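You operate a simulated robot arm through the tools that you are given. There is no shell and no other tool. Be economical: measure what you need, move in short steps, check, and stop when the job is done.

You run a simulated two-armed robot. Do the job below in one go: nothing can be reset, and whatever is moved stays where it is left.

JOB
Pick up the orange ballast pack with one hand, pass it to the other hand and put it on the deck of cart two. Put the block marked short on top of the orange camera module. Turn the trim dial one to 2. Fetch the strainer with the orange collar and set it on the shelf under the battery bench. Push the drawer of the small parts bench shut. Fetch the black flow valve and set it on the high shelf of the blue open shelves. Take the flanged grey drum and put it on top of the spare propeller. The order is free. Set down upright: orange ballast pack, strainer with the orange collar.

It is judged by the outcome, as a careful person would: the job done as asked, and still so three seconds after it is handed in. It fails if anything else is knocked over, pushed out of place, dropped, spilled or broken.

ROBOT AND FRAMES
Two 7-joint arms with three-finger grippers on one trunk, on a base that drives. Base frame: it is fixed to the floor where the robot stands at the start and does not move with it; the origin is under the middle of the robot, x ahead of it, y to its left, z up. Units: cm, degrees, N and s.
The left shoulder is at the start at [4.6, 15.4, 99.5], the right one opposite. Places, roughly: black flow valve [300, -175, 25]; block marked short [150, 400, 75]; deck of cart two [150, 420, 60]; drawer of the small parts bench [330, -170, 60]; flanged grey drum (6x6x3 cm) [240, -200, 20]; high shelf of the blue open shelves [50, -250, 130]; orange ballast pack [50, -25, 75]; orange camera module [150, 400, 75]; shelf under the battery bench [410, -40, 20]; spare propeller [100, 0, 75]; strainer with the orange collar [375, 250, 75]; trim dial one [140, 480, 60]. Payload 2.69 kg a hand.
The tool frame of a hand sits at the grasp point between the pads (the TCP): z along the fingers, y along the line on which they close. The tips reach 2.9 cm beyond it. Largest opening 12 cm; the body of the gripper starts 7.8 cm behind the TCP.
Orientation is told as [roll, pitch, yaw] about the base's x, y, z axes, in that order, counted from this pose: with the fingers straight down and closing along the base's y, the tool's x points along the base's -x, its y along +y and its z along -z.

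CONTROLS
- The arms move only by the tool arm_command. It takes "left_rows", "right_rows" or both (then of equal length, played together; a hand with none holds still); each is text: rows parted by semicolons, each of 7 numbers parted by spaces: the opening in per cent of the stroke, from 0 (shut) to 100 (fully open), then the shift along the tool's x, y, z in units of 400 mm (1.0 is 400 mm), then the turn, a rotation vector about the tool's x, y, z in units of 90 degrees (1.0 is 90 degrees). In form: claw tx ty tz ax ay az; .... A call has 1 to 20 rows; each row is the pose to reach, as a shift and turn from the pose commanded when the call began, along the tool's axes at that moment. A call with a number of a shift or a turn outside -1 to 1 is refused whole. Rows are played at 5 a second. More than 5 cm and 8.6 degrees between two rows, or a gripper value outside its range, and nothing of the call is played. Where a pose cannot be reached the arm comes as near as it can. A force on the tool above 40 N (or 10 N above the force at the start of the call, whichever is more), or a blocked arm, ends the call early, and 0.2 s more pass. Each finger halts on what it meets, pressing with about 25 N; the grip force reading is that of the motor and also rises with nothing between the fingers. The clock runs only during rows and for 0.2 s after the last one: add rows that repeat a pose to give the fingers time. The reply holds the time, the measured pose of the TCP, the force on the tool along the base axes, the opening and the grip force, in the units named above and with some noise, with the torque about the TCP (base axes, N m) and any sound that the robot's microphone picked up, and new pictures: "show" is both (left out), scene, wrist or none (wrist: the cameras of the hands that moved).
- Cameras (640 x 400 px; columns grow to the right, rows downward): "scene" is now at [15.87, -1.79, 116.46]; the picture's right is [-0.15, -0.99, 0.00], its down [-0.41, 0.06, -0.91] and it looks along [0.90, -0.13, -0.41] (base axes); focal length 214 px, centre (320, 200). "left" rides on the left gripper at [6.3, 0, -10.4] in its tool frame; the picture's right is [0.00, 1.00, 0.00], its down [-0.83, 0.00, -0.56] and it looks along [-0.56, 0.00, 0.83] (tool axes); focal length 275 px, centre (320, 200). "right" rides on the right gripper at [6.3, 0, -10.4] in its tool frame; the picture's right is [0.00, 1.00, 0.00], its down [-0.83, 0.00, -0.56] and it looks along [-0.56, 0.00, 0.83] (tool axes); focal length 275 px, centre (320, 200). There is no depth. A picture from a camera that has moved, and an enlarged one, comes with that camera's place and axes in the base frame and with its lens. The place of the scene camera against the robot may be out by one fixed shift of up to 1.2 cm in any direction.
- raise_lower(by): slides the trunk up (or, below 0, down) by that many cm; the arms and the scene camera ride with it, the base frame stays. It gives what a move gives, with no picture.
- base_move(legs): drives the robot by 1 to 6 legs, each [ahead, left, turn to the left] in cm, cm and degrees, along the robot's own axes; the way and the turn of a leg run together, so that a leg with both is an arc; at most 150 cm and 180 degrees a leg. The arms and the cameras ride along, it lands a little off, and it stops where it bumps. It gives what a move gives, and a new picture of the scene camera.
- turn_head(pan, tilt): turns the head with the scene camera to pan (to the left, within 80 degrees either way) and tilt (down, from -29 to 69), counted from straight ahead of the robot. It gives what a move gives, and a new picture of the scene camera.
- inspect(camera, box): a new picture of the part [left, top, right, bottom] of that camera's present view, enlarged. The clock stands still meanwhile.
- close_job(): hands the job in; it is judged then, once.

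Work in short steps. Places have to be worked out from the pictures, the camera data and where the tool is seen: move nearer, look again, correct. Check each grasp and each placing, and mend what went wrong. You have 196 turns and 260 pictures in all, those below and enlarged ones among them. Open the grippers and draw the arms clear of the work before you hand the job in, unless the task says otherwise.

The tools are called after "Request:" as a command line: name --argument value ..., lists and objects as JSON in quotes. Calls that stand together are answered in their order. arm_command: Moves the arms, as the interface text tells. Its arguments: {"type":"object","properties":{"left_rows":{"type":"string"},"right_rows":{"type":"string"},"show":{"type":"string","enum":["both","scene","wrist","none"]}},"required":[]} The other tools are called the same way: raise_lower (by) slides the trunk up or down; base_move (legs) drives the base; turn_head (pan, tilt) turns the head that bears the scene camera; inspect (camera, box) takes an enlarged picture of a part of a camera's view; close_job () hands the job in.

At the start:

```text
clock: 0.0
left_position: [39.04, 11.29, 107.4]
left_orientation: [0.0, 0.0, 0.0]
left_force: [-0.3, -0.5, 0.3]
left_wrist_torque: [0.01, 0.03, 0.02]
left_opening: 12.01
left_grasp_force: 0.0
right_position: [27.38, -20.78, 107.98]
right_orientation: [0.0, 0.0, 0.0]
right_force: [0.4, -0.2, -0.1]
right_wrist_torque: [0.01, -0.01, 0.01]
right_opening: 12.03
right_grasp_force: 0.1
trunk travel left (down, up): [-36.5, 7.3]
robot x, y, heading: [-0.19, -0.32, -0.1]
head pan, tilt: [-8.5, 24.3]
```

scene: 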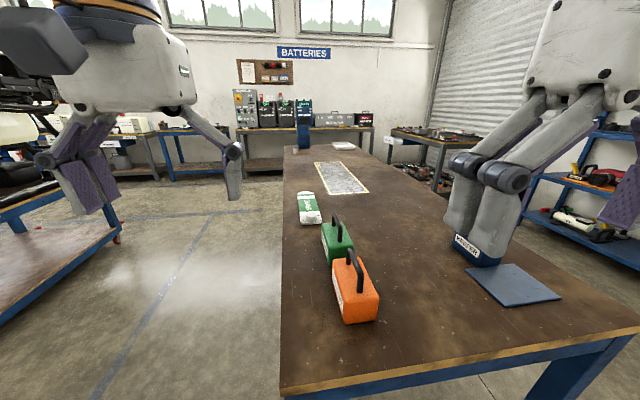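
right: 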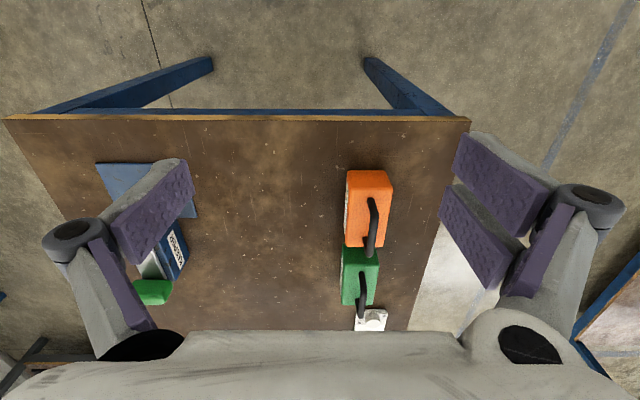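
left: 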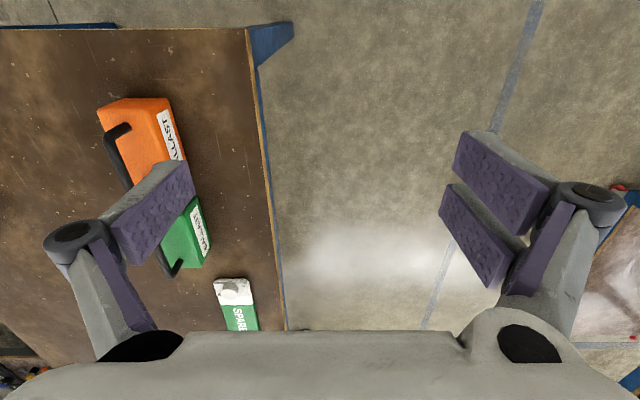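

I'll look around first to map the surroundings before acting.

Request:
turn_head --pan 60 --tilt 15

Request:
turn_head --pan -60 --tilt 15

Request:
turn_head --pan 0 --tilt 50

```text
clock: 1.4
left_position: [39.06, 11.31, 107.54]
left_orientation: [-0.1, 0.1, 0.0]
left_force: [0.8, 0.0, 0.2]
left_wrist_torque: [0.02, -0.01, 0.01]
left_opening: 12.03
left_grasp_force: 0.1
right_position: [27.48, -20.74, 108.06]
right_orientation: [0.0, 0.0, 0.0]
right_force: [0.1, -0.2, 0.3]
right_wrist_torque: [-0.03, 0.01, 0.02]
right_opening: 11.99
right_grasp_force: 0.1
trunk travel left (down, up): [-36.5, 7.3]
robot x, y, heading: [-0.5, -0.28, 0.2]
head pan, tilt: [60.0, 15.0]
camera scene: at [11.41, 7.66, 117.96], right [0.87, -0.5, 0.0], down [-0.13, -0.22, -0.97], along [0.48, 0.84, -0.26], focal length 214 px, centre (320, 200)
```

scene: 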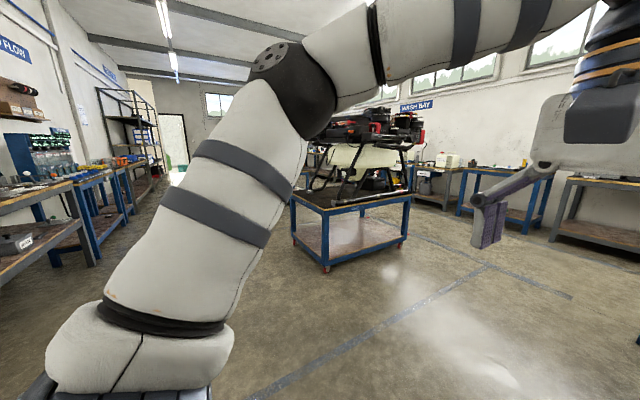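

```text
clock: 3.4
left_position: [38.99, 11.21, 107.54]
left_orientation: [0.0, 0.1, 0.0]
left_force: [-0.5, 0.5, 0.2]
left_wrist_torque: [0.02, 0.01, 0.02]
left_opening: 12.0
left_grasp_force: 0.1
right_position: [27.45, -20.65, 108.04]
right_orientation: [0.0, 0.0, 0.0]
right_force: [0.5, -0.4, -0.9]
right_wrist_torque: [0.0, -0.01, 0.01]
right_opening: 12.01
right_grasp_force: 0.1
trunk travel left (down, up): [-36.5, 7.3]
robot x, y, heading: [0.12, -0.13, -0.0]
head pan, tilt: [-60.0, 15.0]
camera scene: at [11.41, -8.52, 117.96], right [-0.87, -0.5, 0.0], down [-0.13, 0.22, -0.97], along [0.48, -0.84, -0.26], focal length 214 px, centre (320, 200)
```

scene: 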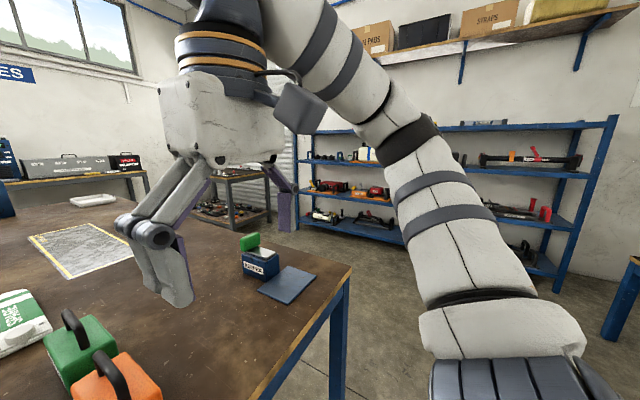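

```text
clock: 4.7
left_position: [39.05, 11.3, 107.47]
left_orientation: [0.0, 0.0, 0.0]
left_force: [0.5, 0.0, -0.2]
left_wrist_torque: [0.0, 0.04, 0.04]
left_opening: 12.01
left_grasp_force: 0.2
right_position: [27.52, -20.62, 107.99]
right_orientation: [-0.1, 0.1, 0.0]
right_force: [-0.3, 0.0, 0.5]
right_wrist_torque: [0.02, 0.01, -0.02]
right_opening: 12.01
right_grasp_force: 0.1
trunk travel left (down, up): [-36.5, 7.3]
robot x, y, heading: [0.1, 0.04, 0.1]
head pan, tilt: [0.0, 50.0]
camera scene: at [14.44, -0.44, 112.59], right [0.0, -1.0, 0.0], down [-0.77, 0.0, -0.64], along [0.64, 0.0, -0.77], focal length 214 px, centre (320, 200)
```

scene: 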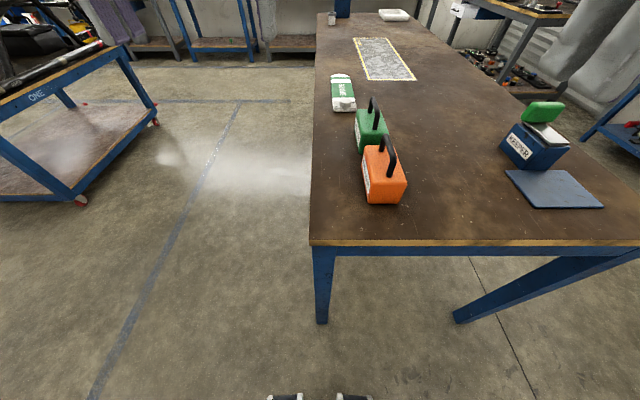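

The pack is near [45,-15], the table's near edge at x≈35. I'll inspect both the pack and the "SPARE" thing.

Request:
inspect --camera "scene" --box '[300, 60, 460, 250]'

Request:
inspect --camera "right" --box '[300, 100, 480, 340]'

```text
2.11 times, centred on (380, 155) of scene
camera zoom: at [14.44, -0.44, 112.59], right [0.0, -1.0, 0.0], down [-0.77, 0.0, -0.64], along [0.64, 0.0, -0.77], focal length 452 px, centre (194, 295)
```

zoom: 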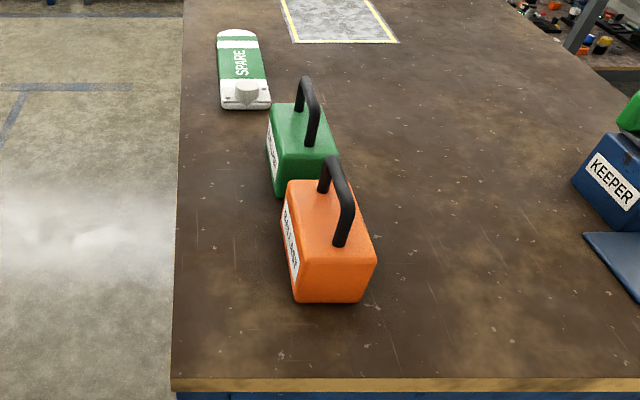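

```text
1.67 times, centred on (390, 220) of right
camera zoom: at [21.12, -20.66, 118.48], right [0.0, 1.0, 0.0], down [0.83, 0.0, 0.56], along [0.56, 0.0, -0.83], focal length 459 px, centre (203, 167)
```

zoom: 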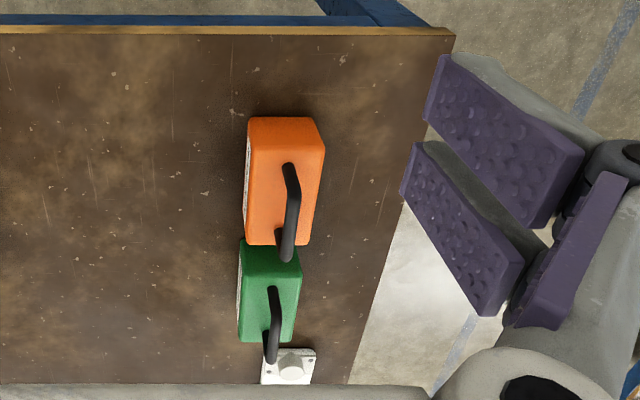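

Pack body ≈ x 45–56, y −11.5…−18.3. I'll test the right arm's reach by going forward over the pack while staying high, and look down to see the base footprint.

Request:
arm_command --right_rows "100 -0.11 0.028 0 0 0 0;100 -0.22 0.056 0 0 0 0;100 -0.33 0.084 0 0 0 0;100 -0.44 0.112 0 0 0 0;100 -0.55 0.14 0 0 0 0;100 -0.55 0.14 0 0 0 0" --show "wrist"

Request:
turn_head --pan 0 --tilt 69

```text
clock: 6.1
left_position: [38.98, 11.16, 107.5]
left_orientation: [0.0, -0.2, 0.0]
left_force: [-0.4, -0.4, -1.4]
left_wrist_torque: [0.0, -0.03, 0.0]
left_opening: 11.99
left_grasp_force: 0.1
right_position: [49.41, -15.0, 108.13]
right_orientation: [0.0, 0.0, 0.1]
right_force: [-0.1, -0.8, -0.7]
right_wrist_torque: [0.0, -0.01, 0.0]
right_opening: 11.96
right_grasp_force: 0.1
trunk travel left (down, up): [-36.5, 7.3]
robot x, y, heading: [0.05, 0.05, -0.0]
head pan, tilt: [0.0, 50.0]
camera right: at [43.0, -15.01, 118.51], right [-0.01, 1.0, 0.0], down [0.83, 0.0, 0.56], along [0.56, 0.0, -0.83], focal length 275 px, centre (320, 200)
```

right: 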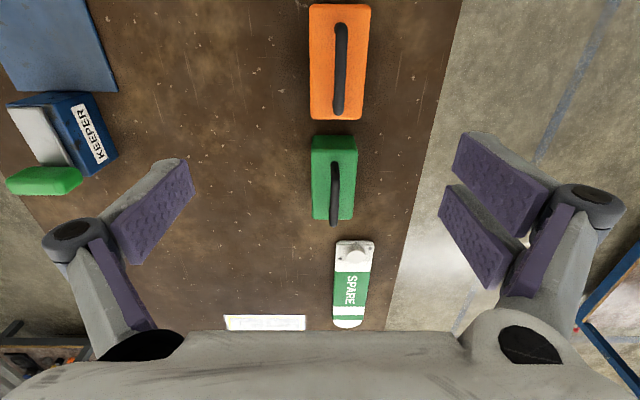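

```text
clock: 6.9
left_position: [39.01, 11.27, 107.54]
left_orientation: [0.1, 0.0, 0.0]
left_force: [-0.1, 0.5, 0.9]
left_wrist_torque: [-0.02, 0.01, 0.01]
left_opening: 12.01
left_grasp_force: 0.1
right_position: [49.31, -15.07, 108.05]
right_orientation: [-0.1, 0.1, 0.0]
right_force: [-0.2, -0.2, -0.4]
right_wrist_torque: [-0.01, 0.02, -0.02]
right_opening: 11.98
right_grasp_force: 0.1
trunk travel left (down, up): [-36.5, 7.3]
robot x, y, heading: [-0.22, 0.17, -0.1]
head pan, tilt: [0.0, 68.8]
camera scene: at [12.33, -0.43, 110.4], right [0.0, -1.0, 0.0], down [-0.93, 0.0, -0.36], along [0.36, 0.0, -0.93], focal length 214 px, centre (320, 200)
```

scene: 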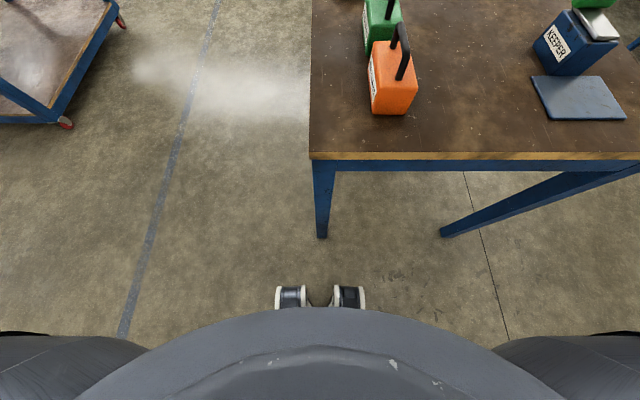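

The arm reaches fine at height. I'll zoom on the right wrist view to locate the handle exactly.

Request:
inspect --camera "right" --box '[240, 0, 440, 125]'

```text
3.20 times, centred on (340, 62) of right
camera zoom: at [43.04, -14.99, 118.51], right [0.0, 1.0, 0.0], down [0.83, 0.0, 0.56], along [0.56, 0.0, -0.83], focal length 881 px, centre (256, 640)
```

zoom: 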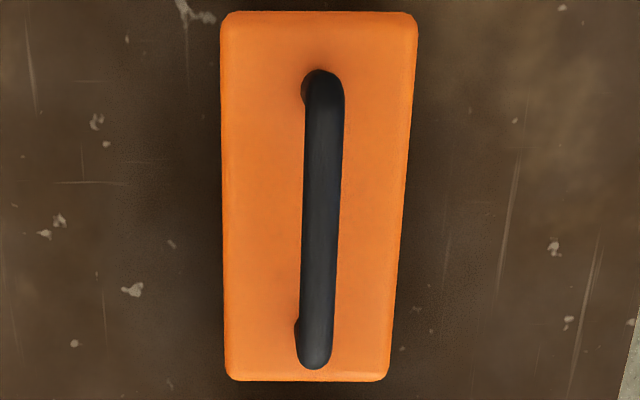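

Wrist view puts the pack at x 42–54.6, y≈−12.8, handle bar along x at z≈85–86. I'll grip the body with the right hand pitched 45° from the front, then later hand over by the handle to the left. First back off 15 cm for arm room.

Request:
base_move --legs '[[-15, 0, 0]]'

Request:
arm_command --right_rows "100 0 0 0.07 0 -0.09 0;100 0 0 0.14 0 -0.18 0;100 0 0 0.21 0 -0.27 0;100 0 0 0.28 0 -0.36 0;100 0 0 0.33 0 -0.45 0;100 0 0 0.33 0 -0.5 0;100 0 0 0.33 0 -0.5 0" --show "both"

```text
clock: 8.3
left_position: [23.92, 11.27, 107.5]
left_orientation: [0.0, -0.1, 0.0]
left_force: [-1.0, -0.4, 0.4]
left_wrist_torque: [-0.03, -0.03, 0.01]
left_opening: 12.02
left_grasp_force: 0.0
right_position: [34.38, -15.09, 108.21]
right_orientation: [0.0, -0.1, 0.0]
right_force: [-0.1, 0.3, 0.5]
right_wrist_torque: [-0.01, -0.02, -0.02]
right_opening: 11.97
right_grasp_force: 0.0
trunk travel left (down, up): [-36.5, 7.3]
robot x, y, heading: [-14.78, 0.01, 0.1]
head pan, tilt: [0.0, 68.8]
camera scene: at [-2.7, -0.43, 110.4], right [0.0, -1.0, 0.0], down [-0.93, 0.0, -0.36], along [0.36, 0.0, -0.93], focal length 214 px, centre (320, 200)
```

scene: 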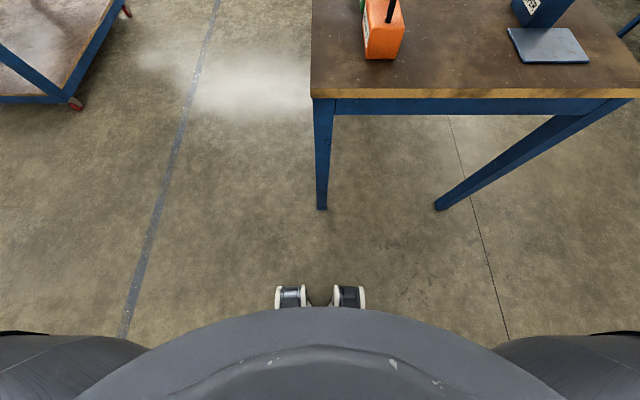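

```text
clock: 9.9
left_position: [24.06, 11.26, 107.46]
left_orientation: [0.0, 0.0, 0.0]
left_force: [-0.4, 0.4, 1.1]
left_wrist_torque: [0.01, 0.01, 0.0]
left_opening: 12.02
left_grasp_force: 0.0
right_position: [34.26, -15.01, 94.89]
right_orientation: [0.1, -45.0, -0.1]
right_force: [-0.1, 0.4, 0.3]
right_wrist_torque: [0.0, 0.0, -0.01]
right_opening: 12.0
right_grasp_force: 0.1
trunk travel left (down, up): [-36.5, 7.3]
robot x, y, heading: [-15.59, 0.1, -0.1]
head pan, tilt: [0.0, 68.8]
camera scene: at [-2.62, -0.43, 110.39], right [0.0, -1.0, 0.0], down [-0.93, 0.0, -0.36], along [0.36, 0.0, -0.93], focal length 214 px, centre (320, 200)
camera right: at [22.53, -15.0, 97.74], right [0.0, 1.0, 0.0], down [0.19, 0.0, 0.98], along [0.98, 0.0, -0.19], focal length 275 px, centre (320, 200)
```

scene: 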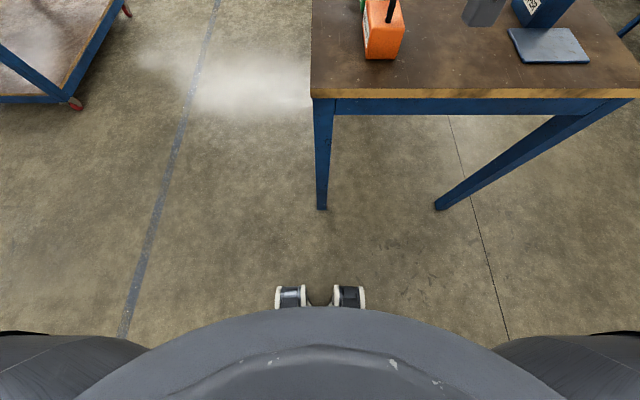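
right: 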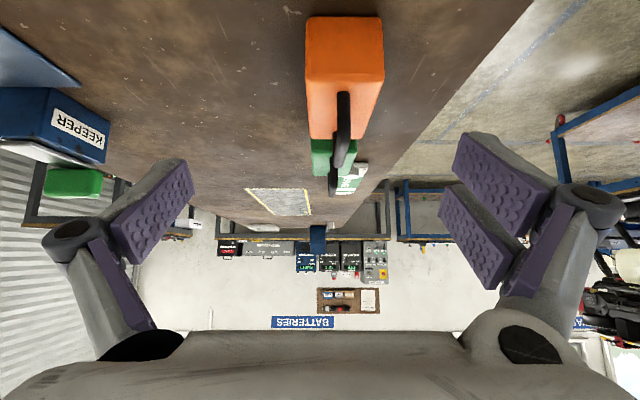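

The pack is well in view; zooming on it to nail down heights.

Request:
inspect --camera "right" --box '[270, 0, 430, 210]'

```text
1.90 times, centred on (350, 105) of right
camera zoom: at [22.53, -15.0, 97.74], right [0.0, 1.0, 0.0], down [0.19, 0.0, 0.98], along [0.98, 0.0, -0.19], focal length 524 px, centre (263, 381)
```

zoom: 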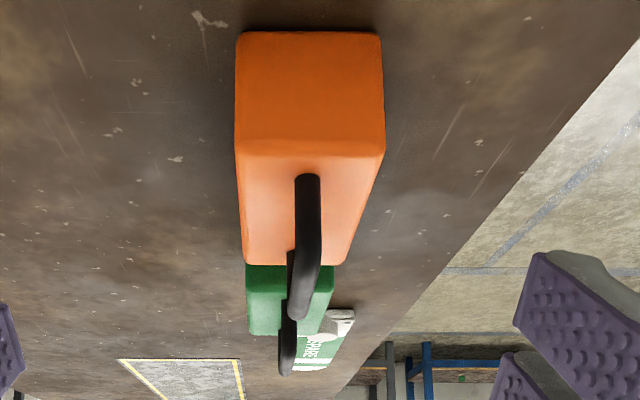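

From this view the pack front is x≈45.6, top z≈81.6, y≈−12.5, handle top ≈87. I'll advance most of the way along the finger direction and re-check.

Request:
arm_command --right_rows "100 -0.01 0.03 0.1 0 0 0;100 -0.02 0.06 0.2 0 0 0;100 -0.032 0.0625 0.3 0 0 0;100 -0.032 0.0625 0.3 0 0 0" --show "wrist"

```text
clock: 10.9
left_position: [24.01, 11.3, 107.54]
left_orientation: [0.0, 0.0, 0.0]
left_force: [-0.8, 0.5, -0.3]
left_wrist_torque: [-0.01, -0.01, 0.0]
left_opening: 12.01
left_grasp_force: 0.0
right_position: [43.87, -12.59, 87.15]
right_orientation: [-0.1, -45.0, 0.0]
right_force: [0.1, 0.2, 0.1]
right_wrist_torque: [0.04, -0.03, -0.04]
right_opening: 12.0
right_grasp_force: 0.1
trunk travel left (down, up): [-36.5, 7.3]
robot x, y, heading: [-15.1, 0.27, 0.0]
head pan, tilt: [0.0, 68.8]
camera right: at [31.95, -12.54, 90.04], right [0.0, 1.0, 0.0], down [0.19, 0.0, 0.98], along [0.98, 0.0, -0.19], focal length 275 px, centre (320, 200)
```

right: 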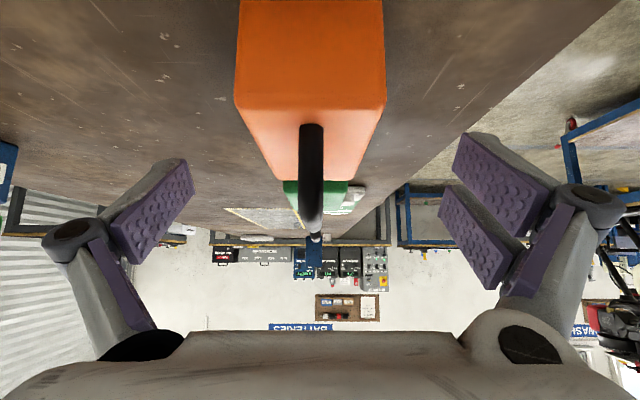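

Triangulating the two views: table top is really at z≈78.5, pack x 42–54, top 84.3, handle top ≈88.6, y≈−12.9. Move to the grasp point and close.

Request:
arm_command --right_rows "100 0.02 -0.005 0.07 0 0 0;100 0.035 -0.009 0.136 0 0 0;100 0.035 -0.009 0.136 0 0 0;0 0.035 -0.009 0.136 0 0 0;0 0.035 -0.009 0.136 0 0 0;0 0.035 -0.009 0.136 0 0 0" --show "both"

```text
clock: 12.3
left_position: [24.14, 11.23, 107.55]
left_orientation: [0.0, 0.0, -0.1]
left_force: [-0.3, 0.9, -0.5]
left_wrist_torque: [0.02, -0.02, 0.01]
left_opening: 12.04
left_grasp_force: 0.0
right_position: [46.76, -12.96, 82.45]
right_orientation: [-0.1, -45.0, 0.0]
right_force: [2.0, -2.4, 2.0]
right_wrist_torque: [0.1, -0.18, -0.03]
right_opening: 6.49
right_grasp_force: 25.4
trunk travel left (down, up): [-36.5, 7.3]
robot x, y, heading: [-14.78, 0.12, 0.3]
head pan, tilt: [0.0, 68.8]
camera scene: at [-2.63, -0.45, 110.4], right [0.0, -1.0, 0.0], down [-0.93, 0.0, -0.36], along [0.36, 0.0, -0.93], focal length 214 px, centre (320, 200)
camera right: at [34.88, -12.82, 85.36], right [0.0, 1.0, 0.0], down [0.19, 0.0, 0.98], along [0.98, 0.0, -0.19], focal length 275 px, centre (320, 200)
```

scene: 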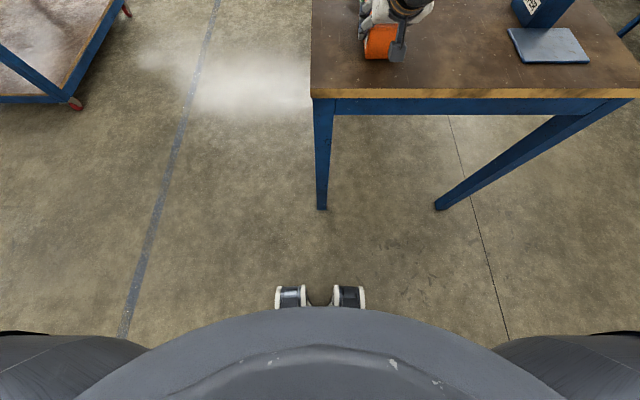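
right: 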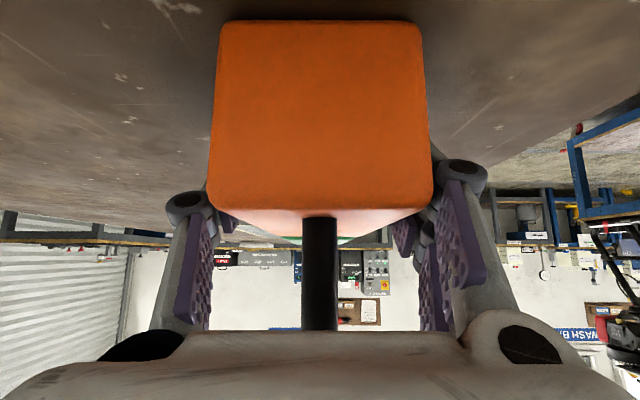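

Gripped (6.5 cm, 25 N). Lift straight up 14 cm.

Request:
arm_command --right_rows "0 -0.02 0 -0.02 0 0 0;0 -0.08 0 -0.08 0 0 0;0 -0.15 0 -0.15 0 0 0;0 -0.22 0 -0.22 0 0 0;0 -0.25 0 -0.25 0 0 0;0 -0.25 0 -0.25 0 0 0" --show "wrist"

Request:
turn_head --pan 0 --tilt 30

```text
clock: 13.7
left_position: [24.12, 11.35, 107.43]
left_orientation: [0.0, 0.0, 0.0]
left_force: [0.0, -0.6, -0.8]
left_wrist_torque: [-0.03, -0.02, 0.04]
left_opening: 12.02
left_grasp_force: 0.1
right_position: [46.7, -12.75, 96.5]
right_orientation: [0.0, -44.9, 0.0]
right_force: [-0.6, 0.3, -6.8]
right_wrist_torque: [0.04, 0.1, -0.02]
right_opening: 6.48
right_grasp_force: 24.9
trunk travel left (down, up): [-36.5, 7.3]
robot x, y, heading: [-14.85, -0.14, -0.1]
head pan, tilt: [0.0, 68.8]
camera right: at [34.93, -12.78, 99.45], right [0.0, 1.0, 0.0], down [0.2, 0.0, 0.98], along [0.98, 0.0, -0.2], focal length 275 px, centre (320, 200)
```

right: 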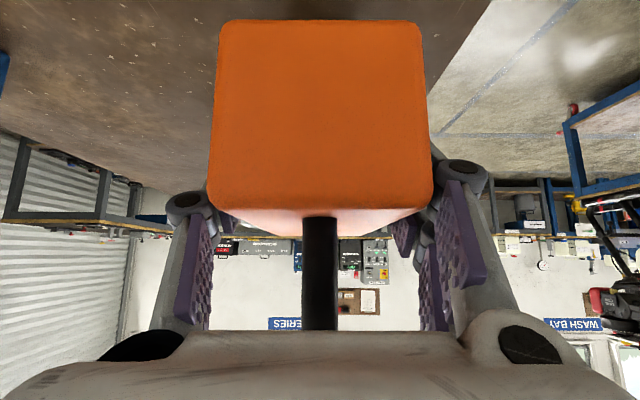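

```text
clock: 14.7
left_position: [24.08, 11.26, 107.45]
left_orientation: [-0.1, 0.1, 0.0]
left_force: [-0.7, 0.2, 0.1]
left_wrist_torque: [0.04, 0.01, 0.0]
left_opening: 12.01
left_grasp_force: 0.1
right_position: [46.83, -12.8, 96.51]
right_orientation: [0.0, -45.0, 0.0]
right_force: [-0.4, -0.1, -7.1]
right_wrist_torque: [-0.02, 0.09, 0.0]
right_opening: 6.48
right_grasp_force: 24.9
trunk travel left (down, up): [-36.5, 7.3]
robot x, y, heading: [-14.91, -0.17, 0.3]
head pan, tilt: [0.0, 30.0]
camera scene: at [0.89, -0.44, 115.52], right [0.0, -1.0, 0.0], down [-0.5, 0.0, -0.87], along [0.87, 0.0, -0.5], focal length 214 px, centre (320, 200)
```

scene: 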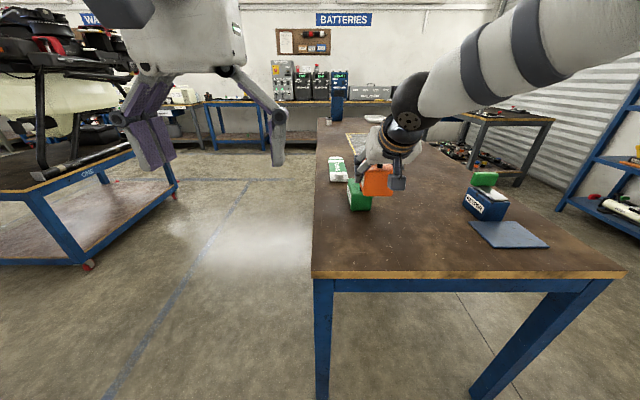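

Lifted cleanly (~7 N). Now bring the pack to the front centre yawed 40° so the left hand can take the handle from above.

Request:
arm_command --right_rows "0 -0.002 0.054 -0.022 -0.063 0 -0.063;0 -0.005 0.108 -0.044 -0.126 0 -0.126;0 -0.007 0.162 -0.067 -0.188 0 -0.188;0 -0.01 0.216 -0.089 -0.251 0 -0.251;0 -0.0124 0.27 -0.111 -0.314 0 -0.314;0 -0.0124 0.27 -0.111 -0.314 0 -0.314" --show "scene"

```text
clock: 16.1
left_position: [24.16, 11.31, 107.44]
left_orientation: [-0.1, 0.0, 0.0]
left_force: [-0.9, 0.4, 0.0]
left_wrist_torque: [0.02, 0.05, -0.02]
left_opening: 12.02
left_grasp_force: 0.0
right_position: [43.95, -2.09, 100.19]
right_orientation: [0.1, -45.1, 40.0]
right_force: [-0.6, -0.6, -7.7]
right_wrist_torque: [-0.07, 0.06, 0.03]
right_opening: 6.48
right_grasp_force: 24.3
trunk travel left (down, up): [-36.5, 7.3]
robot x, y, heading: [-15.23, -0.11, 0.0]
head pan, tilt: [0.0, 30.0]
camera scene: at [0.88, -0.44, 115.53], right [0.0, -1.0, 0.0], down [-0.5, 0.0, -0.87], along [0.87, 0.0, -0.5], focal length 214 px, centre (320, 200)
```

scene: 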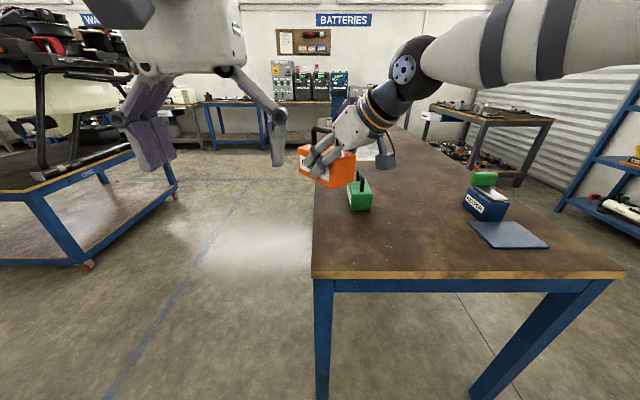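

Pack is out front with handle accessible. Bring the left hand forward/up with yaw 40°, stopping beside the handle to look.

Request:
arm_command --left_rows "100 -0.09 0 -0.07 0 0 -0.09;100 -0.18 0 -0.15 0 0 -0.18;100 -0.27 0 -0.22 0 0 -0.27;100 -0.36 0 -0.28 0 0 -0.36;100 -0.46 -0.05 -0.3 0 0 -0.44;100 -0.52 -0.13 -0.3 0 0 -0.444;100 -0.52 -0.2 -0.3 0 0 -0.444;100 -0.52 -0.2 -0.3 0 0 -0.444" --show "both"

```text
clock: 17.9
left_position: [32.75, 7.54, 110.51]
left_orientation: [-0.1, 0.0, 40.0]
left_force: [0.6, -0.7, -0.6]
left_wrist_torque: [0.02, -0.03, -0.03]
left_opening: 12.02
left_grasp_force: 0.1
left hand out of reach, approached as far as the arm can: row 2, 3, 4, 5, 6, 7, 8
right_position: [43.87, -2.0, 100.06]
right_orientation: [0.0, -45.0, 39.9]
right_force: [0.0, 0.1, -8.3]
right_wrist_torque: [-0.05, 0.06, 0.03]
right_opening: 6.51
right_grasp_force: 24.9
trunk travel left (down, up): [-36.5, 7.3]
robot x, y, heading: [-14.89, -0.06, -0.2]
head pan, tilt: [0.0, 30.0]
camera scene: at [0.86, -0.42, 115.53], right [0.0, -1.0, 0.0], down [-0.5, 0.0, -0.87], along [0.87, 0.0, -0.5], focal length 214 px, centre (320, 200)
camera left: at [27.84, 3.43, 120.89], right [-0.64, 0.77, 0.0], down [0.64, 0.53, 0.56], along [0.43, 0.35, -0.83], focal length 275 px, centre (320, 200)
```

scene: 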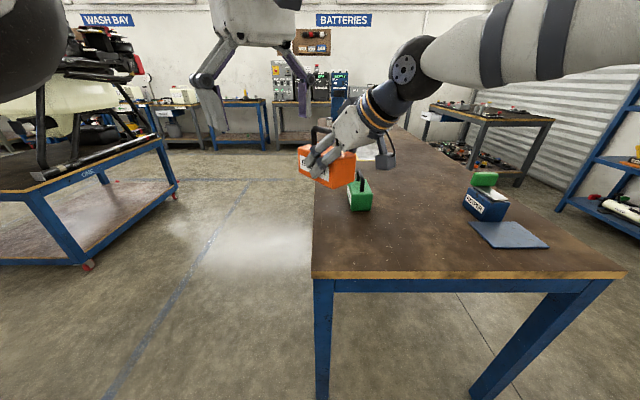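
left: 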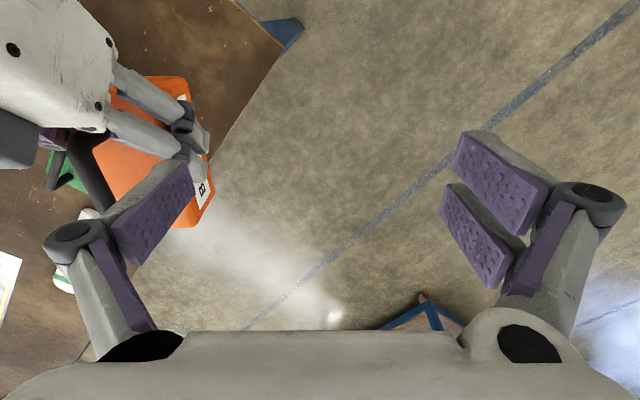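

The high tool-down pose is at the left arm's limit; the handover must be nearer and lower. Lower the pack 6 cm now, and give the left a null row to learn how the commanded pose is kept.

Request:
arm_command --right_rows "0 0.053 0 0.053 0 0 0;0 0.106 0 0.106 0 0 0" --left_rows "100 0.02 0 0 0 0 0;100 0.04 0 0 0 0 0" --show "none"

```text
clock: 18.5
left_position: [31.56, 6.37, 110.21]
left_orientation: [0.0, -0.1, 39.9]
left_force: [-0.2, -0.1, 0.4]
left_wrist_torque: [-0.01, -0.03, 0.0]
left_opening: 12.01
left_grasp_force: 0.1
right_position: [43.95, -1.88, 93.69]
right_orientation: [0.1, -45.0, 39.9]
right_force: [0.2, 0.6, -6.9]
right_wrist_torque: [-0.02, 0.09, 0.02]
right_opening: 6.48
right_grasp_force: 24.5
trunk travel left (down, up): [-36.5, 7.3]
robot x, y, heading: [-14.62, 0.31, -0.0]
head pan, tilt: [0.0, 30.0]
```

Commanded pose follows the achieved one—good. Bring the pack back toward the robot while the left hand makes room.

Request:
arm_command --right_rows "0 0 0 0 0 0 0;0 0.0475 0.056 -0.0475 0 0 0;0 0.095 0.112 -0.095 0 0 0;0 0.142 0.168 -0.142 0 0 0;0 0.19 0.225 -0.19 0 0 0;0 0.19 0.225 -0.19 0 0 0" --left_rows "100 -0.048 0.057 0 0 0 0;100 -0.096 0.115 0 0 0 0;100 -0.096 0.115 0 0 0 0;100 -0.096 0.115 0 0 0 0;100 -0.096 0.115 0 0 0 0;100 -0.096 0.115 0 0 0 0" --show "both"

```text
clock: 19.9
left_position: [31.39, 12.08, 110.16]
left_orientation: [0.0, 0.0, 40.0]
left_force: [-1.0, 0.4, 0.5]
left_wrist_torque: [0.01, 0.01, -0.01]
left_opening: 11.98
left_grasp_force: 0.1
right_position: [29.88, -2.1, 93.95]
right_orientation: [0.1, -45.0, 39.9]
right_force: [0.3, -0.9, -7.7]
right_wrist_torque: [-0.08, 0.11, 0.01]
right_opening: 6.5
right_grasp_force: 25.3
trunk travel left (down, up): [-36.5, 7.3]
robot x, y, heading: [-15.12, 0.3, 0.1]
head pan, tilt: [0.0, 30.0]
camera scene: at [0.89, -0.42, 115.53], right [0.0, -1.0, 0.0], down [-0.5, 0.0, -0.87], along [0.87, 0.0, -0.5], focal length 214 px, centre (320, 200)
camera right: at [20.71, -9.63, 96.9], right [-0.64, 0.76, 0.0], down [0.15, 0.13, 0.98], along [0.75, 0.63, -0.2], focal length 275 px, centre (320, 200)
camera left: at [26.65, 8.16, 120.5], right [-0.64, 0.77, 0.0], down [0.64, 0.53, 0.56], along [0.43, 0.35, -0.83], focal length 275 px, centre (320, 200)
```

scene: 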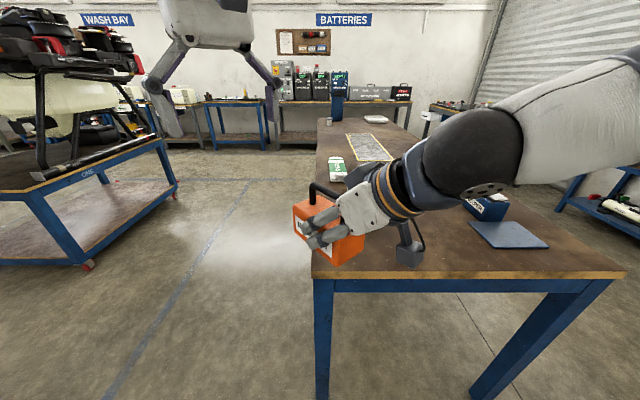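
right: 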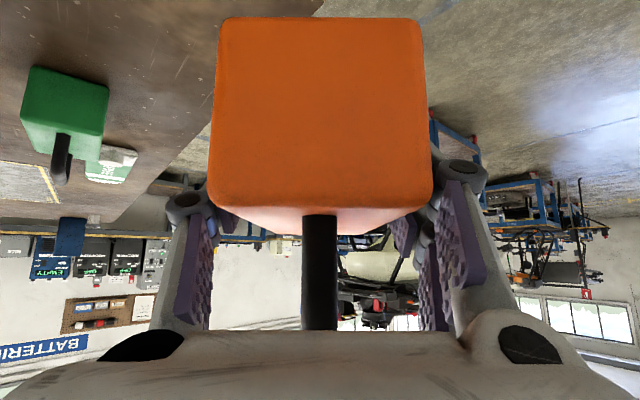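
left: 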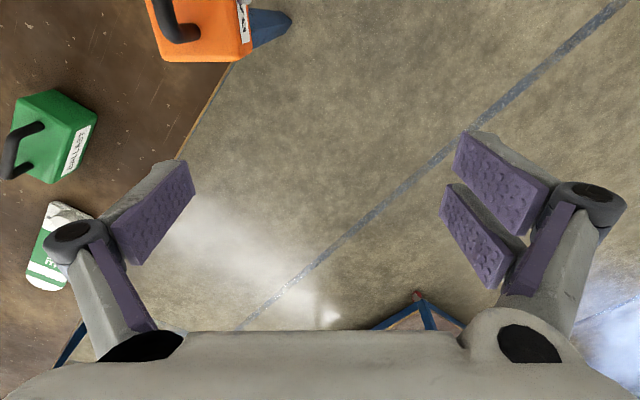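

Handle is near [31,−1,99.5]. Move the left hand over it at z≈108.5 and look.

Request:
arm_command --left_rows "100 0.055 -0.062 0.01 0 0 0;100 0.11 -0.124 0.02 0 0 0;100 0.166 -0.186 0.03 0 0 0;100 0.2215 -0.248 0.0375 0 0 0;100 0.2215 -0.248 0.0375 0 0 0" --show "both"

```text
clock: 21.1
left_position: [30.74, -0.78, 108.32]
left_orientation: [0.0, 0.0, 39.9]
left_force: [0.2, 0.3, 0.4]
left_wrist_torque: [0.01, 0.01, 0.0]
left_opening: 12.0
left_grasp_force: 0.1
left hand out of reach, approached as far as the arm can: row 4, 5
right_position: [29.75, -2.1, 93.98]
right_orientation: [0.0, -45.0, 39.8]
right_force: [0.3, 0.7, -7.2]
right_wrist_torque: [-0.03, 0.07, 0.02]
right_opening: 6.47
right_grasp_force: 25.0
trunk travel left (down, up): [-36.5, 7.3]
robot x, y, heading: [-15.0, -0.11, 0.1]
head pan, tilt: [0.0, 30.0]
camera scene: at [0.86, -0.41, 115.53], right [0.0, -1.0, 0.0], down [-0.5, 0.0, -0.87], along [0.87, 0.0, -0.5], focal length 214 px, centre (320, 200)
camera left: at [25.93, -4.87, 118.71], right [-0.64, 0.77, 0.0], down [0.64, 0.53, 0.56], along [0.43, 0.35, -0.83], focal length 275 px, centre (320, 200)
```

scene: 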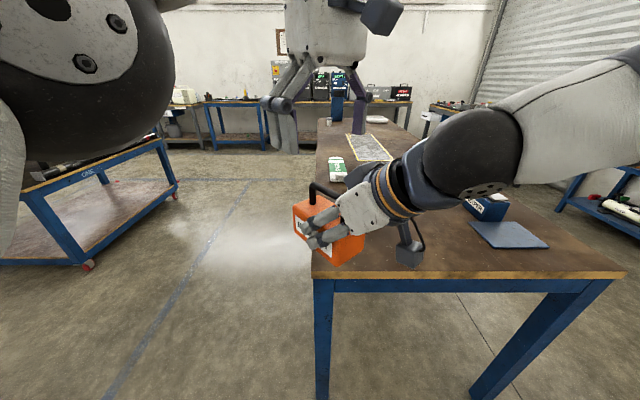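
left: 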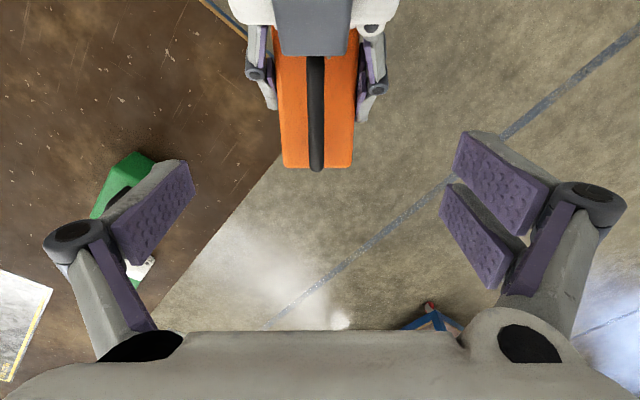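

Handle is nearly centred between the left fingers. Descend 8.5 cm and check before closing.

Request:
arm_command --left_rows "100 0 -0.007 0.07 0 0 0;100 0 -0.007 0.14 0 0 0;100 0 -0.007 0.2125 0 0 0;50 0 -0.007 0.2125 0 0 0;50 0 -0.007 0.2125 0 0 0" --show "both"

```text
clock: 22.3
left_position: [31.0, -0.93, 99.88]
left_orientation: [0.0, -0.1, 40.0]
left_force: [0.7, 0.3, 0.3]
left_wrist_torque: [0.01, 0.02, 0.02]
left_opening: 5.99
left_grasp_force: 0.1
right_position: [29.74, -2.1, 94.04]
right_orientation: [0.0, -44.9, 39.8]
right_force: [-0.4, 0.1, -7.0]
right_wrist_torque: [-0.05, 0.13, -0.03]
right_opening: 6.45
right_grasp_force: 25.3
trunk travel left (down, up): [-36.5, 7.3]
robot x, y, heading: [-14.84, 0.0, 0.1]
head pan, tilt: [0.0, 30.0]
camera scene: at [0.88, -0.57, 115.57], right [-0.02, -1.0, 0.0], down [-0.5, 0.01, -0.87], along [0.87, -0.01, -0.5], focal length 214 px, centre (320, 200)
camera left: at [26.15, -5.08, 110.33], right [-0.64, 0.77, 0.0], down [0.64, 0.53, 0.56], along [0.43, 0.35, -0.83], focal length 275 px, centre (320, 200)
```

scene: 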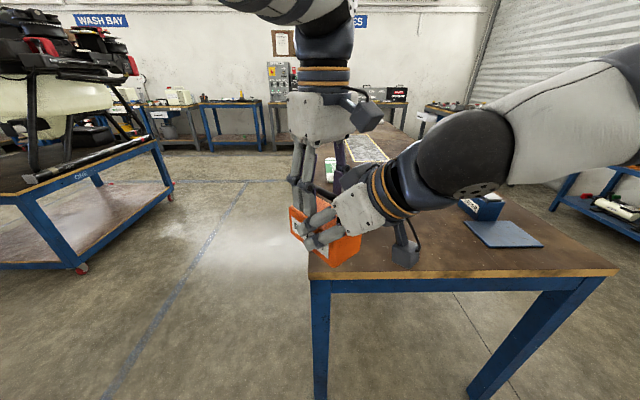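
left: 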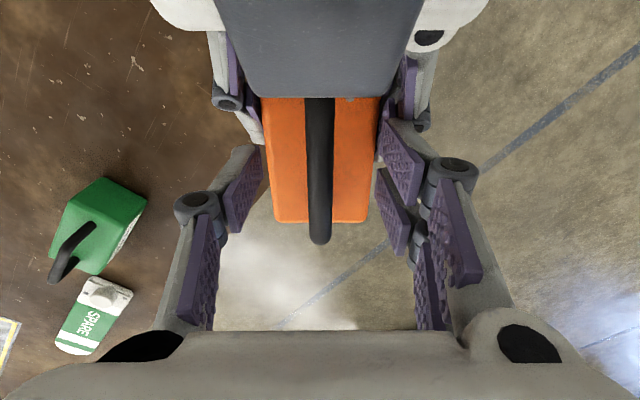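

Well centred. Close the left on the handle.

Request:
arm_command --left_rows "20 0 0 0 0 0 0;0 0 0 0 0 0 0;0 0 0 0 0 0 0;0 0 0 0 0 0 0" --show "wrist"

```text
clock: 23.3
left_position: [31.09, -1.0, 99.83]
left_orientation: [0.0, 0.0, 40.1]
left_force: [0.2, 1.8, -0.3]
left_wrist_torque: [-0.12, 0.13, -0.01]
left_opening: 1.08
left_grasp_force: 24.6
right_position: [29.89, -2.09, 94.08]
right_orientation: [0.0, -45.0, 40.0]
right_force: [0.2, -1.6, -7.3]
right_wrist_torque: [0.18, -0.11, -0.04]
right_opening: 6.5
right_grasp_force: 24.5
trunk travel left (down, up): [-36.5, 7.3]
robot x, y, heading: [-15.02, -0.15, -0.2]
head pan, tilt: [0.0, 30.0]
camera left: at [26.14, -5.09, 110.33], right [-0.64, 0.77, 0.0], down [0.64, 0.53, 0.56], along [0.43, 0.36, -0.83], focal length 275 px, centre (320, 200)
```

left: 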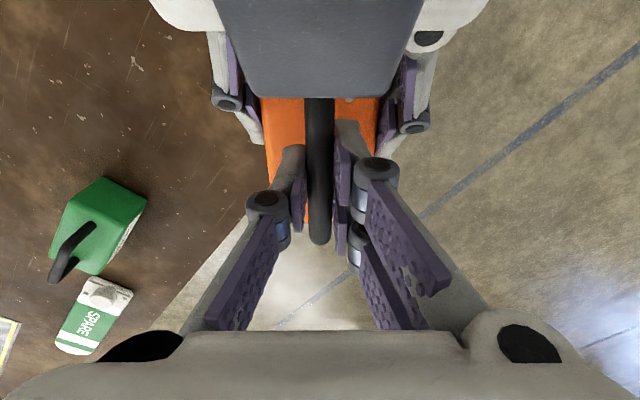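

Left holds the handle (1.1 cm, 25 N). Release the right and withdraw it backwards.

Request:
arm_command --right_rows "70 0 0 0 0 0 0;80 0 0 0 0 0 0;80 0 0 -0.08 0 0 0;80 0 0 -0.17 0 0 0;80 0 0 -0.26 0 0 0;80 0 0 -0.35 0 0 0" --show "both"

```text
clock: 24.7
left_position: [31.05, -1.11, 99.89]
left_orientation: [-0.1, -0.1, 39.9]
left_force: [-0.6, -0.6, 1.4]
left_wrist_torque: [0.03, -0.02, 0.0]
left_opening: 1.08
left_grasp_force: 25.3
right_position: [21.96, -8.45, 104.04]
right_orientation: [0.0, -45.0, 40.0]
right_force: [0.3, -0.8, 0.5]
right_wrist_torque: [-0.01, 0.01, 0.02]
right_opening: 9.6
right_grasp_force: 0.1
trunk travel left (down, up): [-36.5, 7.3]
robot x, y, heading: [-15.19, -0.17, -0.0]
head pan, tilt: [0.0, 30.0]
camera scene: at [0.85, -0.61, 115.59], right [-0.02, -1.0, 0.0], down [-0.5, 0.01, -0.87], along [0.87, -0.01, -0.5], focal length 214 px, centre (320, 200)
camera right: at [12.92, -16.01, 106.99], right [-0.65, 0.76, 0.0], down [0.15, 0.13, 0.98], along [0.75, 0.63, -0.19], focal length 275 px, centre (320, 200)
```

scene: 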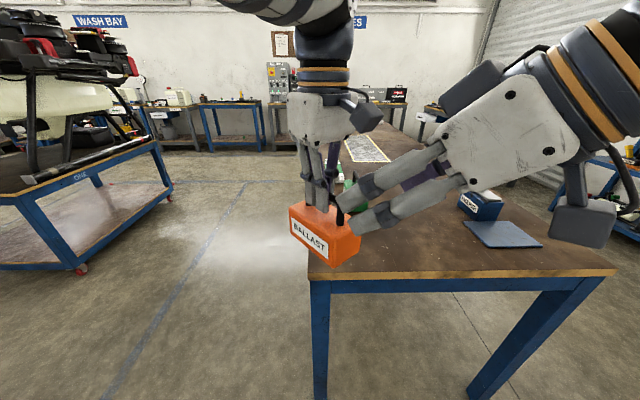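
right: 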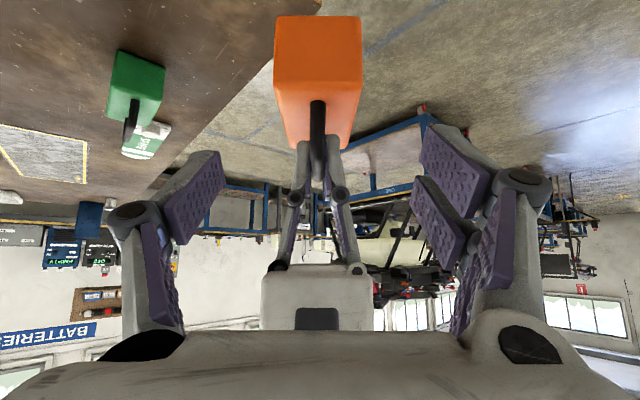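

Released; the right is clear. Move the right arm off to its own side and recheck the left load.

Request:
arm_command --right_rows "80 0.02 -0.054 -0.042 0.063 0 0.063;80 0.04 -0.108 -0.084 0.126 0 0.126;80 0.06 -0.16 -0.127 0.188 0 0.188;80 0.085 -0.214 -0.17 0.251 0 0.251;80 0.106 -0.268 -0.212 0.314 0 0.314;80 0.106 -0.268 -0.212 0.314 0 0.314" --show "scene"

```text
clock: 26.1
left_position: [31.0, -0.97, 99.89]
left_orientation: [0.0, 0.0, 39.9]
left_force: [0.8, -0.3, -0.2]
left_wrist_torque: [0.01, 0.0, 0.01]
left_opening: 1.06
left_grasp_force: 24.6
right_position: [22.14, -22.28, 107.01]
right_orientation: [0.0, -45.0, -0.2]
right_force: [-0.3, 0.1, -0.3]
right_wrist_torque: [-0.02, -0.01, -0.01]
right_opening: 9.6
right_grasp_force: 0.1
trunk travel left (down, up): [-36.5, 7.3]
robot x, y, heading: [-14.69, 0.03, 0.2]
head pan, tilt: [0.0, 30.0]
camera scene: at [0.88, -0.58, 115.58], right [-0.02, -1.0, 0.0], down [-0.5, 0.01, -0.87], along [0.87, -0.01, -0.5], focal length 214 px, centre (320, 200)
```

scene: 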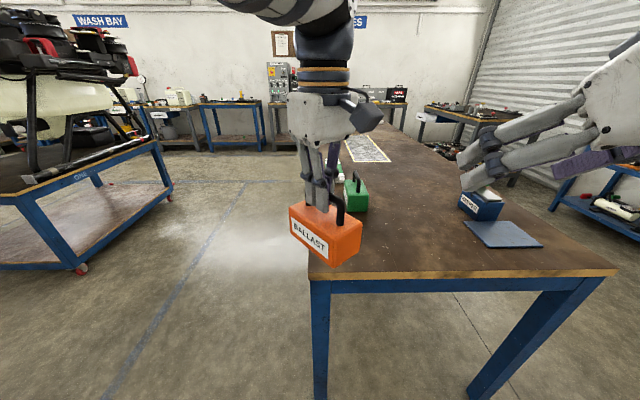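

Pack hangs level in the left hand. Drive left along the aisle (axis x≈−15) toward cart two, checking the view on the way.

Request:
base_move --legs '[[0, 150, 0], [0, 130, 0]]'

Request:
turn_head --pan 45 --tilt 20

```text
clock: 47.3
left_position: [31.67, 274.65, 99.89]
left_orientation: [0.0, 0.1, 39.7]
left_force: [-0.1, 0.1, 0.6]
left_wrist_torque: [0.03, 0.0, -0.01]
left_opening: 1.05
left_grasp_force: 25.2
right_position: [22.82, 253.36, 107.02]
right_orientation: [0.0, -45.0, -0.4]
right_force: [0.6, 0.8, 0.3]
right_wrist_torque: [0.02, 0.01, -0.03]
right_opening: 9.57
right_grasp_force: 0.1
trunk travel left (down, up): [-36.5, 7.3]
robot x, y, heading: [-14.29, 275.96, -0.2]
head pan, tilt: [0.0, 30.0]
camera scene: at [1.52, 275.27, 115.6], right [-0.02, -1.0, 0.0], down [-0.49, 0.01, -0.87], along [0.87, -0.02, -0.49], focal length 214 px, centre (320, 200)
```

scene: 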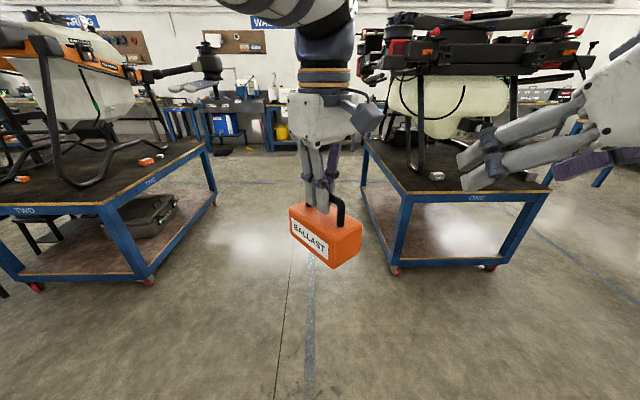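

```text
clock: 48.4
left_position: [31.52, 274.55, 99.88]
left_orientation: [0.0, 0.1, 39.6]
left_force: [-0.1, 0.5, -0.6]
left_wrist_torque: [0.07, -0.01, 0.01]
left_opening: 1.07
left_grasp_force: 24.4
right_position: [22.86, 253.33, 106.98]
right_orientation: [0.0, -44.9, -0.3]
right_force: [0.1, 0.6, 0.0]
right_wrist_torque: [0.01, -0.01, 0.01]
right_opening: 9.59
right_grasp_force: 0.0
trunk travel left (down, up): [-36.5, 7.3]
robot x, y, heading: [-14.32, 276.11, -0.2]
head pan, tilt: [45.0, 20.0]
camera scene: at [-0.91, 281.98, 117.14], right [0.7, -0.71, 0.0], down [-0.24, -0.24, -0.94], along [0.67, 0.66, -0.34], focal length 214 px, centre (320, 200)
```

scene: 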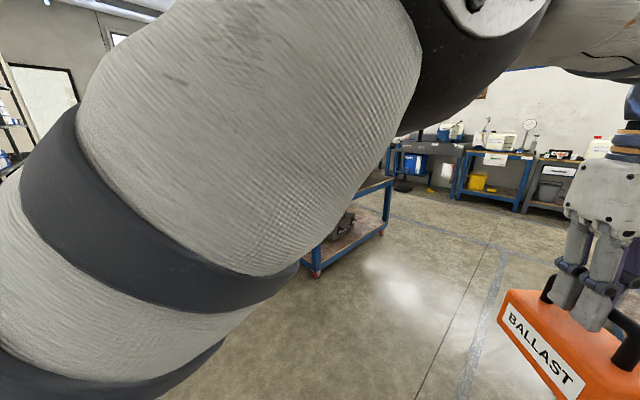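

Cart two is at x≥95, y≈385–456, deck z≈61. Continue left to y≈420 and look at its deck.

Request:
base_move --legs '[[0, 145, 0]]'

Request:
turn_head --pan 0 --tilt 25

```text
clock: 59.7
left_position: [33.68, 419.35, 99.9]
left_orientation: [0.0, 0.1, 38.8]
left_force: [0.1, -0.9, -0.2]
left_wrist_torque: [0.03, -0.03, -0.03]
left_opening: 1.1
left_grasp_force: 25.2
right_position: [24.28, 398.3, 107.01]
right_orientation: [-0.1, -44.9, -1.2]
right_force: [0.4, 0.6, -0.6]
right_wrist_torque: [0.01, -0.02, 0.0]
right_opening: 9.61
right_grasp_force: 0.0
trunk travel left (down, up): [-36.5, 7.3]
robot x, y, heading: [-12.23, 421.12, -1.1]
head pan, tilt: [45.0, 20.0]
camera scene: at [1.11, 427.18, 117.14], right [0.69, -0.72, 0.0], down [-0.25, -0.24, -0.94], along [0.68, 0.65, -0.34], focal length 214 px, centre (320, 200)
```

scene: 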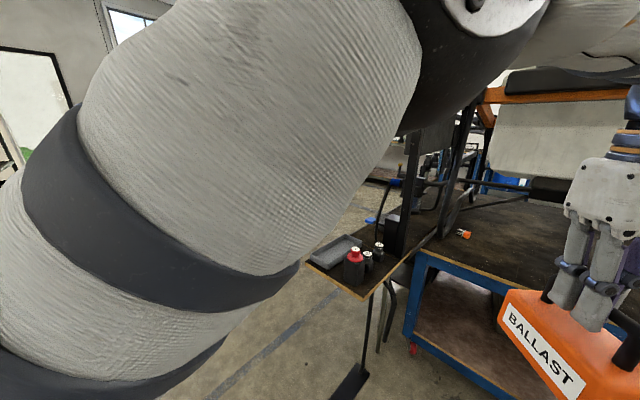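

```text
clock: 60.8
left_position: [33.56, 419.18, 99.84]
left_orientation: [0.1, 0.0, 38.7]
left_force: [-0.3, -0.7, -0.4]
left_wrist_torque: [0.02, -0.01, 0.0]
left_opening: 1.06
left_grasp_force: 25.4
right_position: [24.2, 398.31, 106.9]
right_orientation: [0.0, -45.0, -1.2]
right_force: [1.0, -1.0, 0.8]
right_wrist_torque: [0.03, -0.01, -0.01]
right_opening: 9.58
right_grasp_force: 0.0
trunk travel left (down, up): [-36.5, 7.3]
robot x, y, heading: [-12.4, 421.22, -1.2]
head pan, tilt: [0.0, 25.0]
camera scene: at [3.6, 420.54, 116.33], right [-0.02, -1.0, 0.0], down [-0.42, 0.01, -0.91], along [0.91, -0.02, -0.42], focal length 214 px, centre (320, 200)
```

scene: 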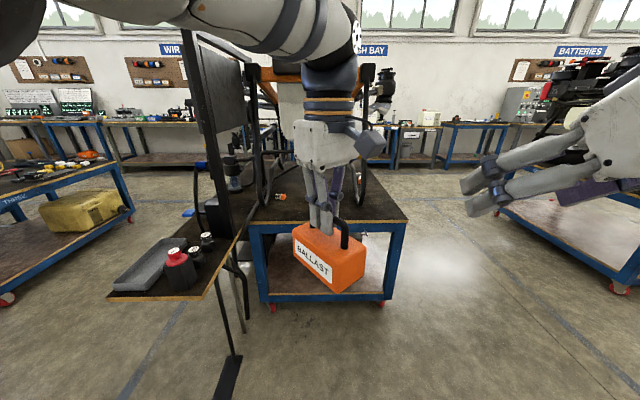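

A stand with bottles stands at front-left; cart two's deck is ahead. Zoom on the deck.

Request:
inspect --camera "scene" --box '[220, 120, 430, 250]'

```text
3.05 times, centred on (325, 185) of scene
camera zoom: at [3.6, 420.54, 116.33], right [-0.02, -1.0, 0.0], down [-0.42, 0.01, -0.91], along [0.91, -0.02, -0.42], focal length 654 px, centre (305, 246)
```

zoom: 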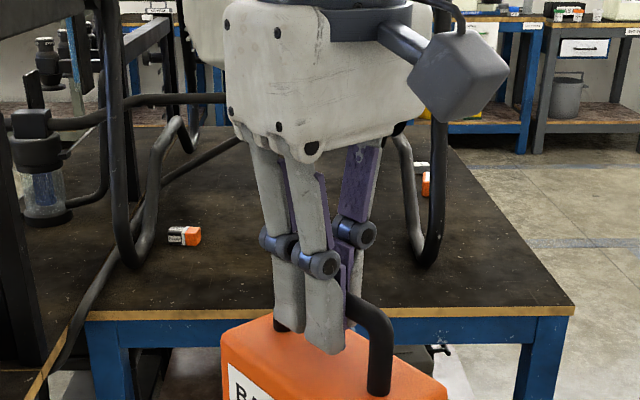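

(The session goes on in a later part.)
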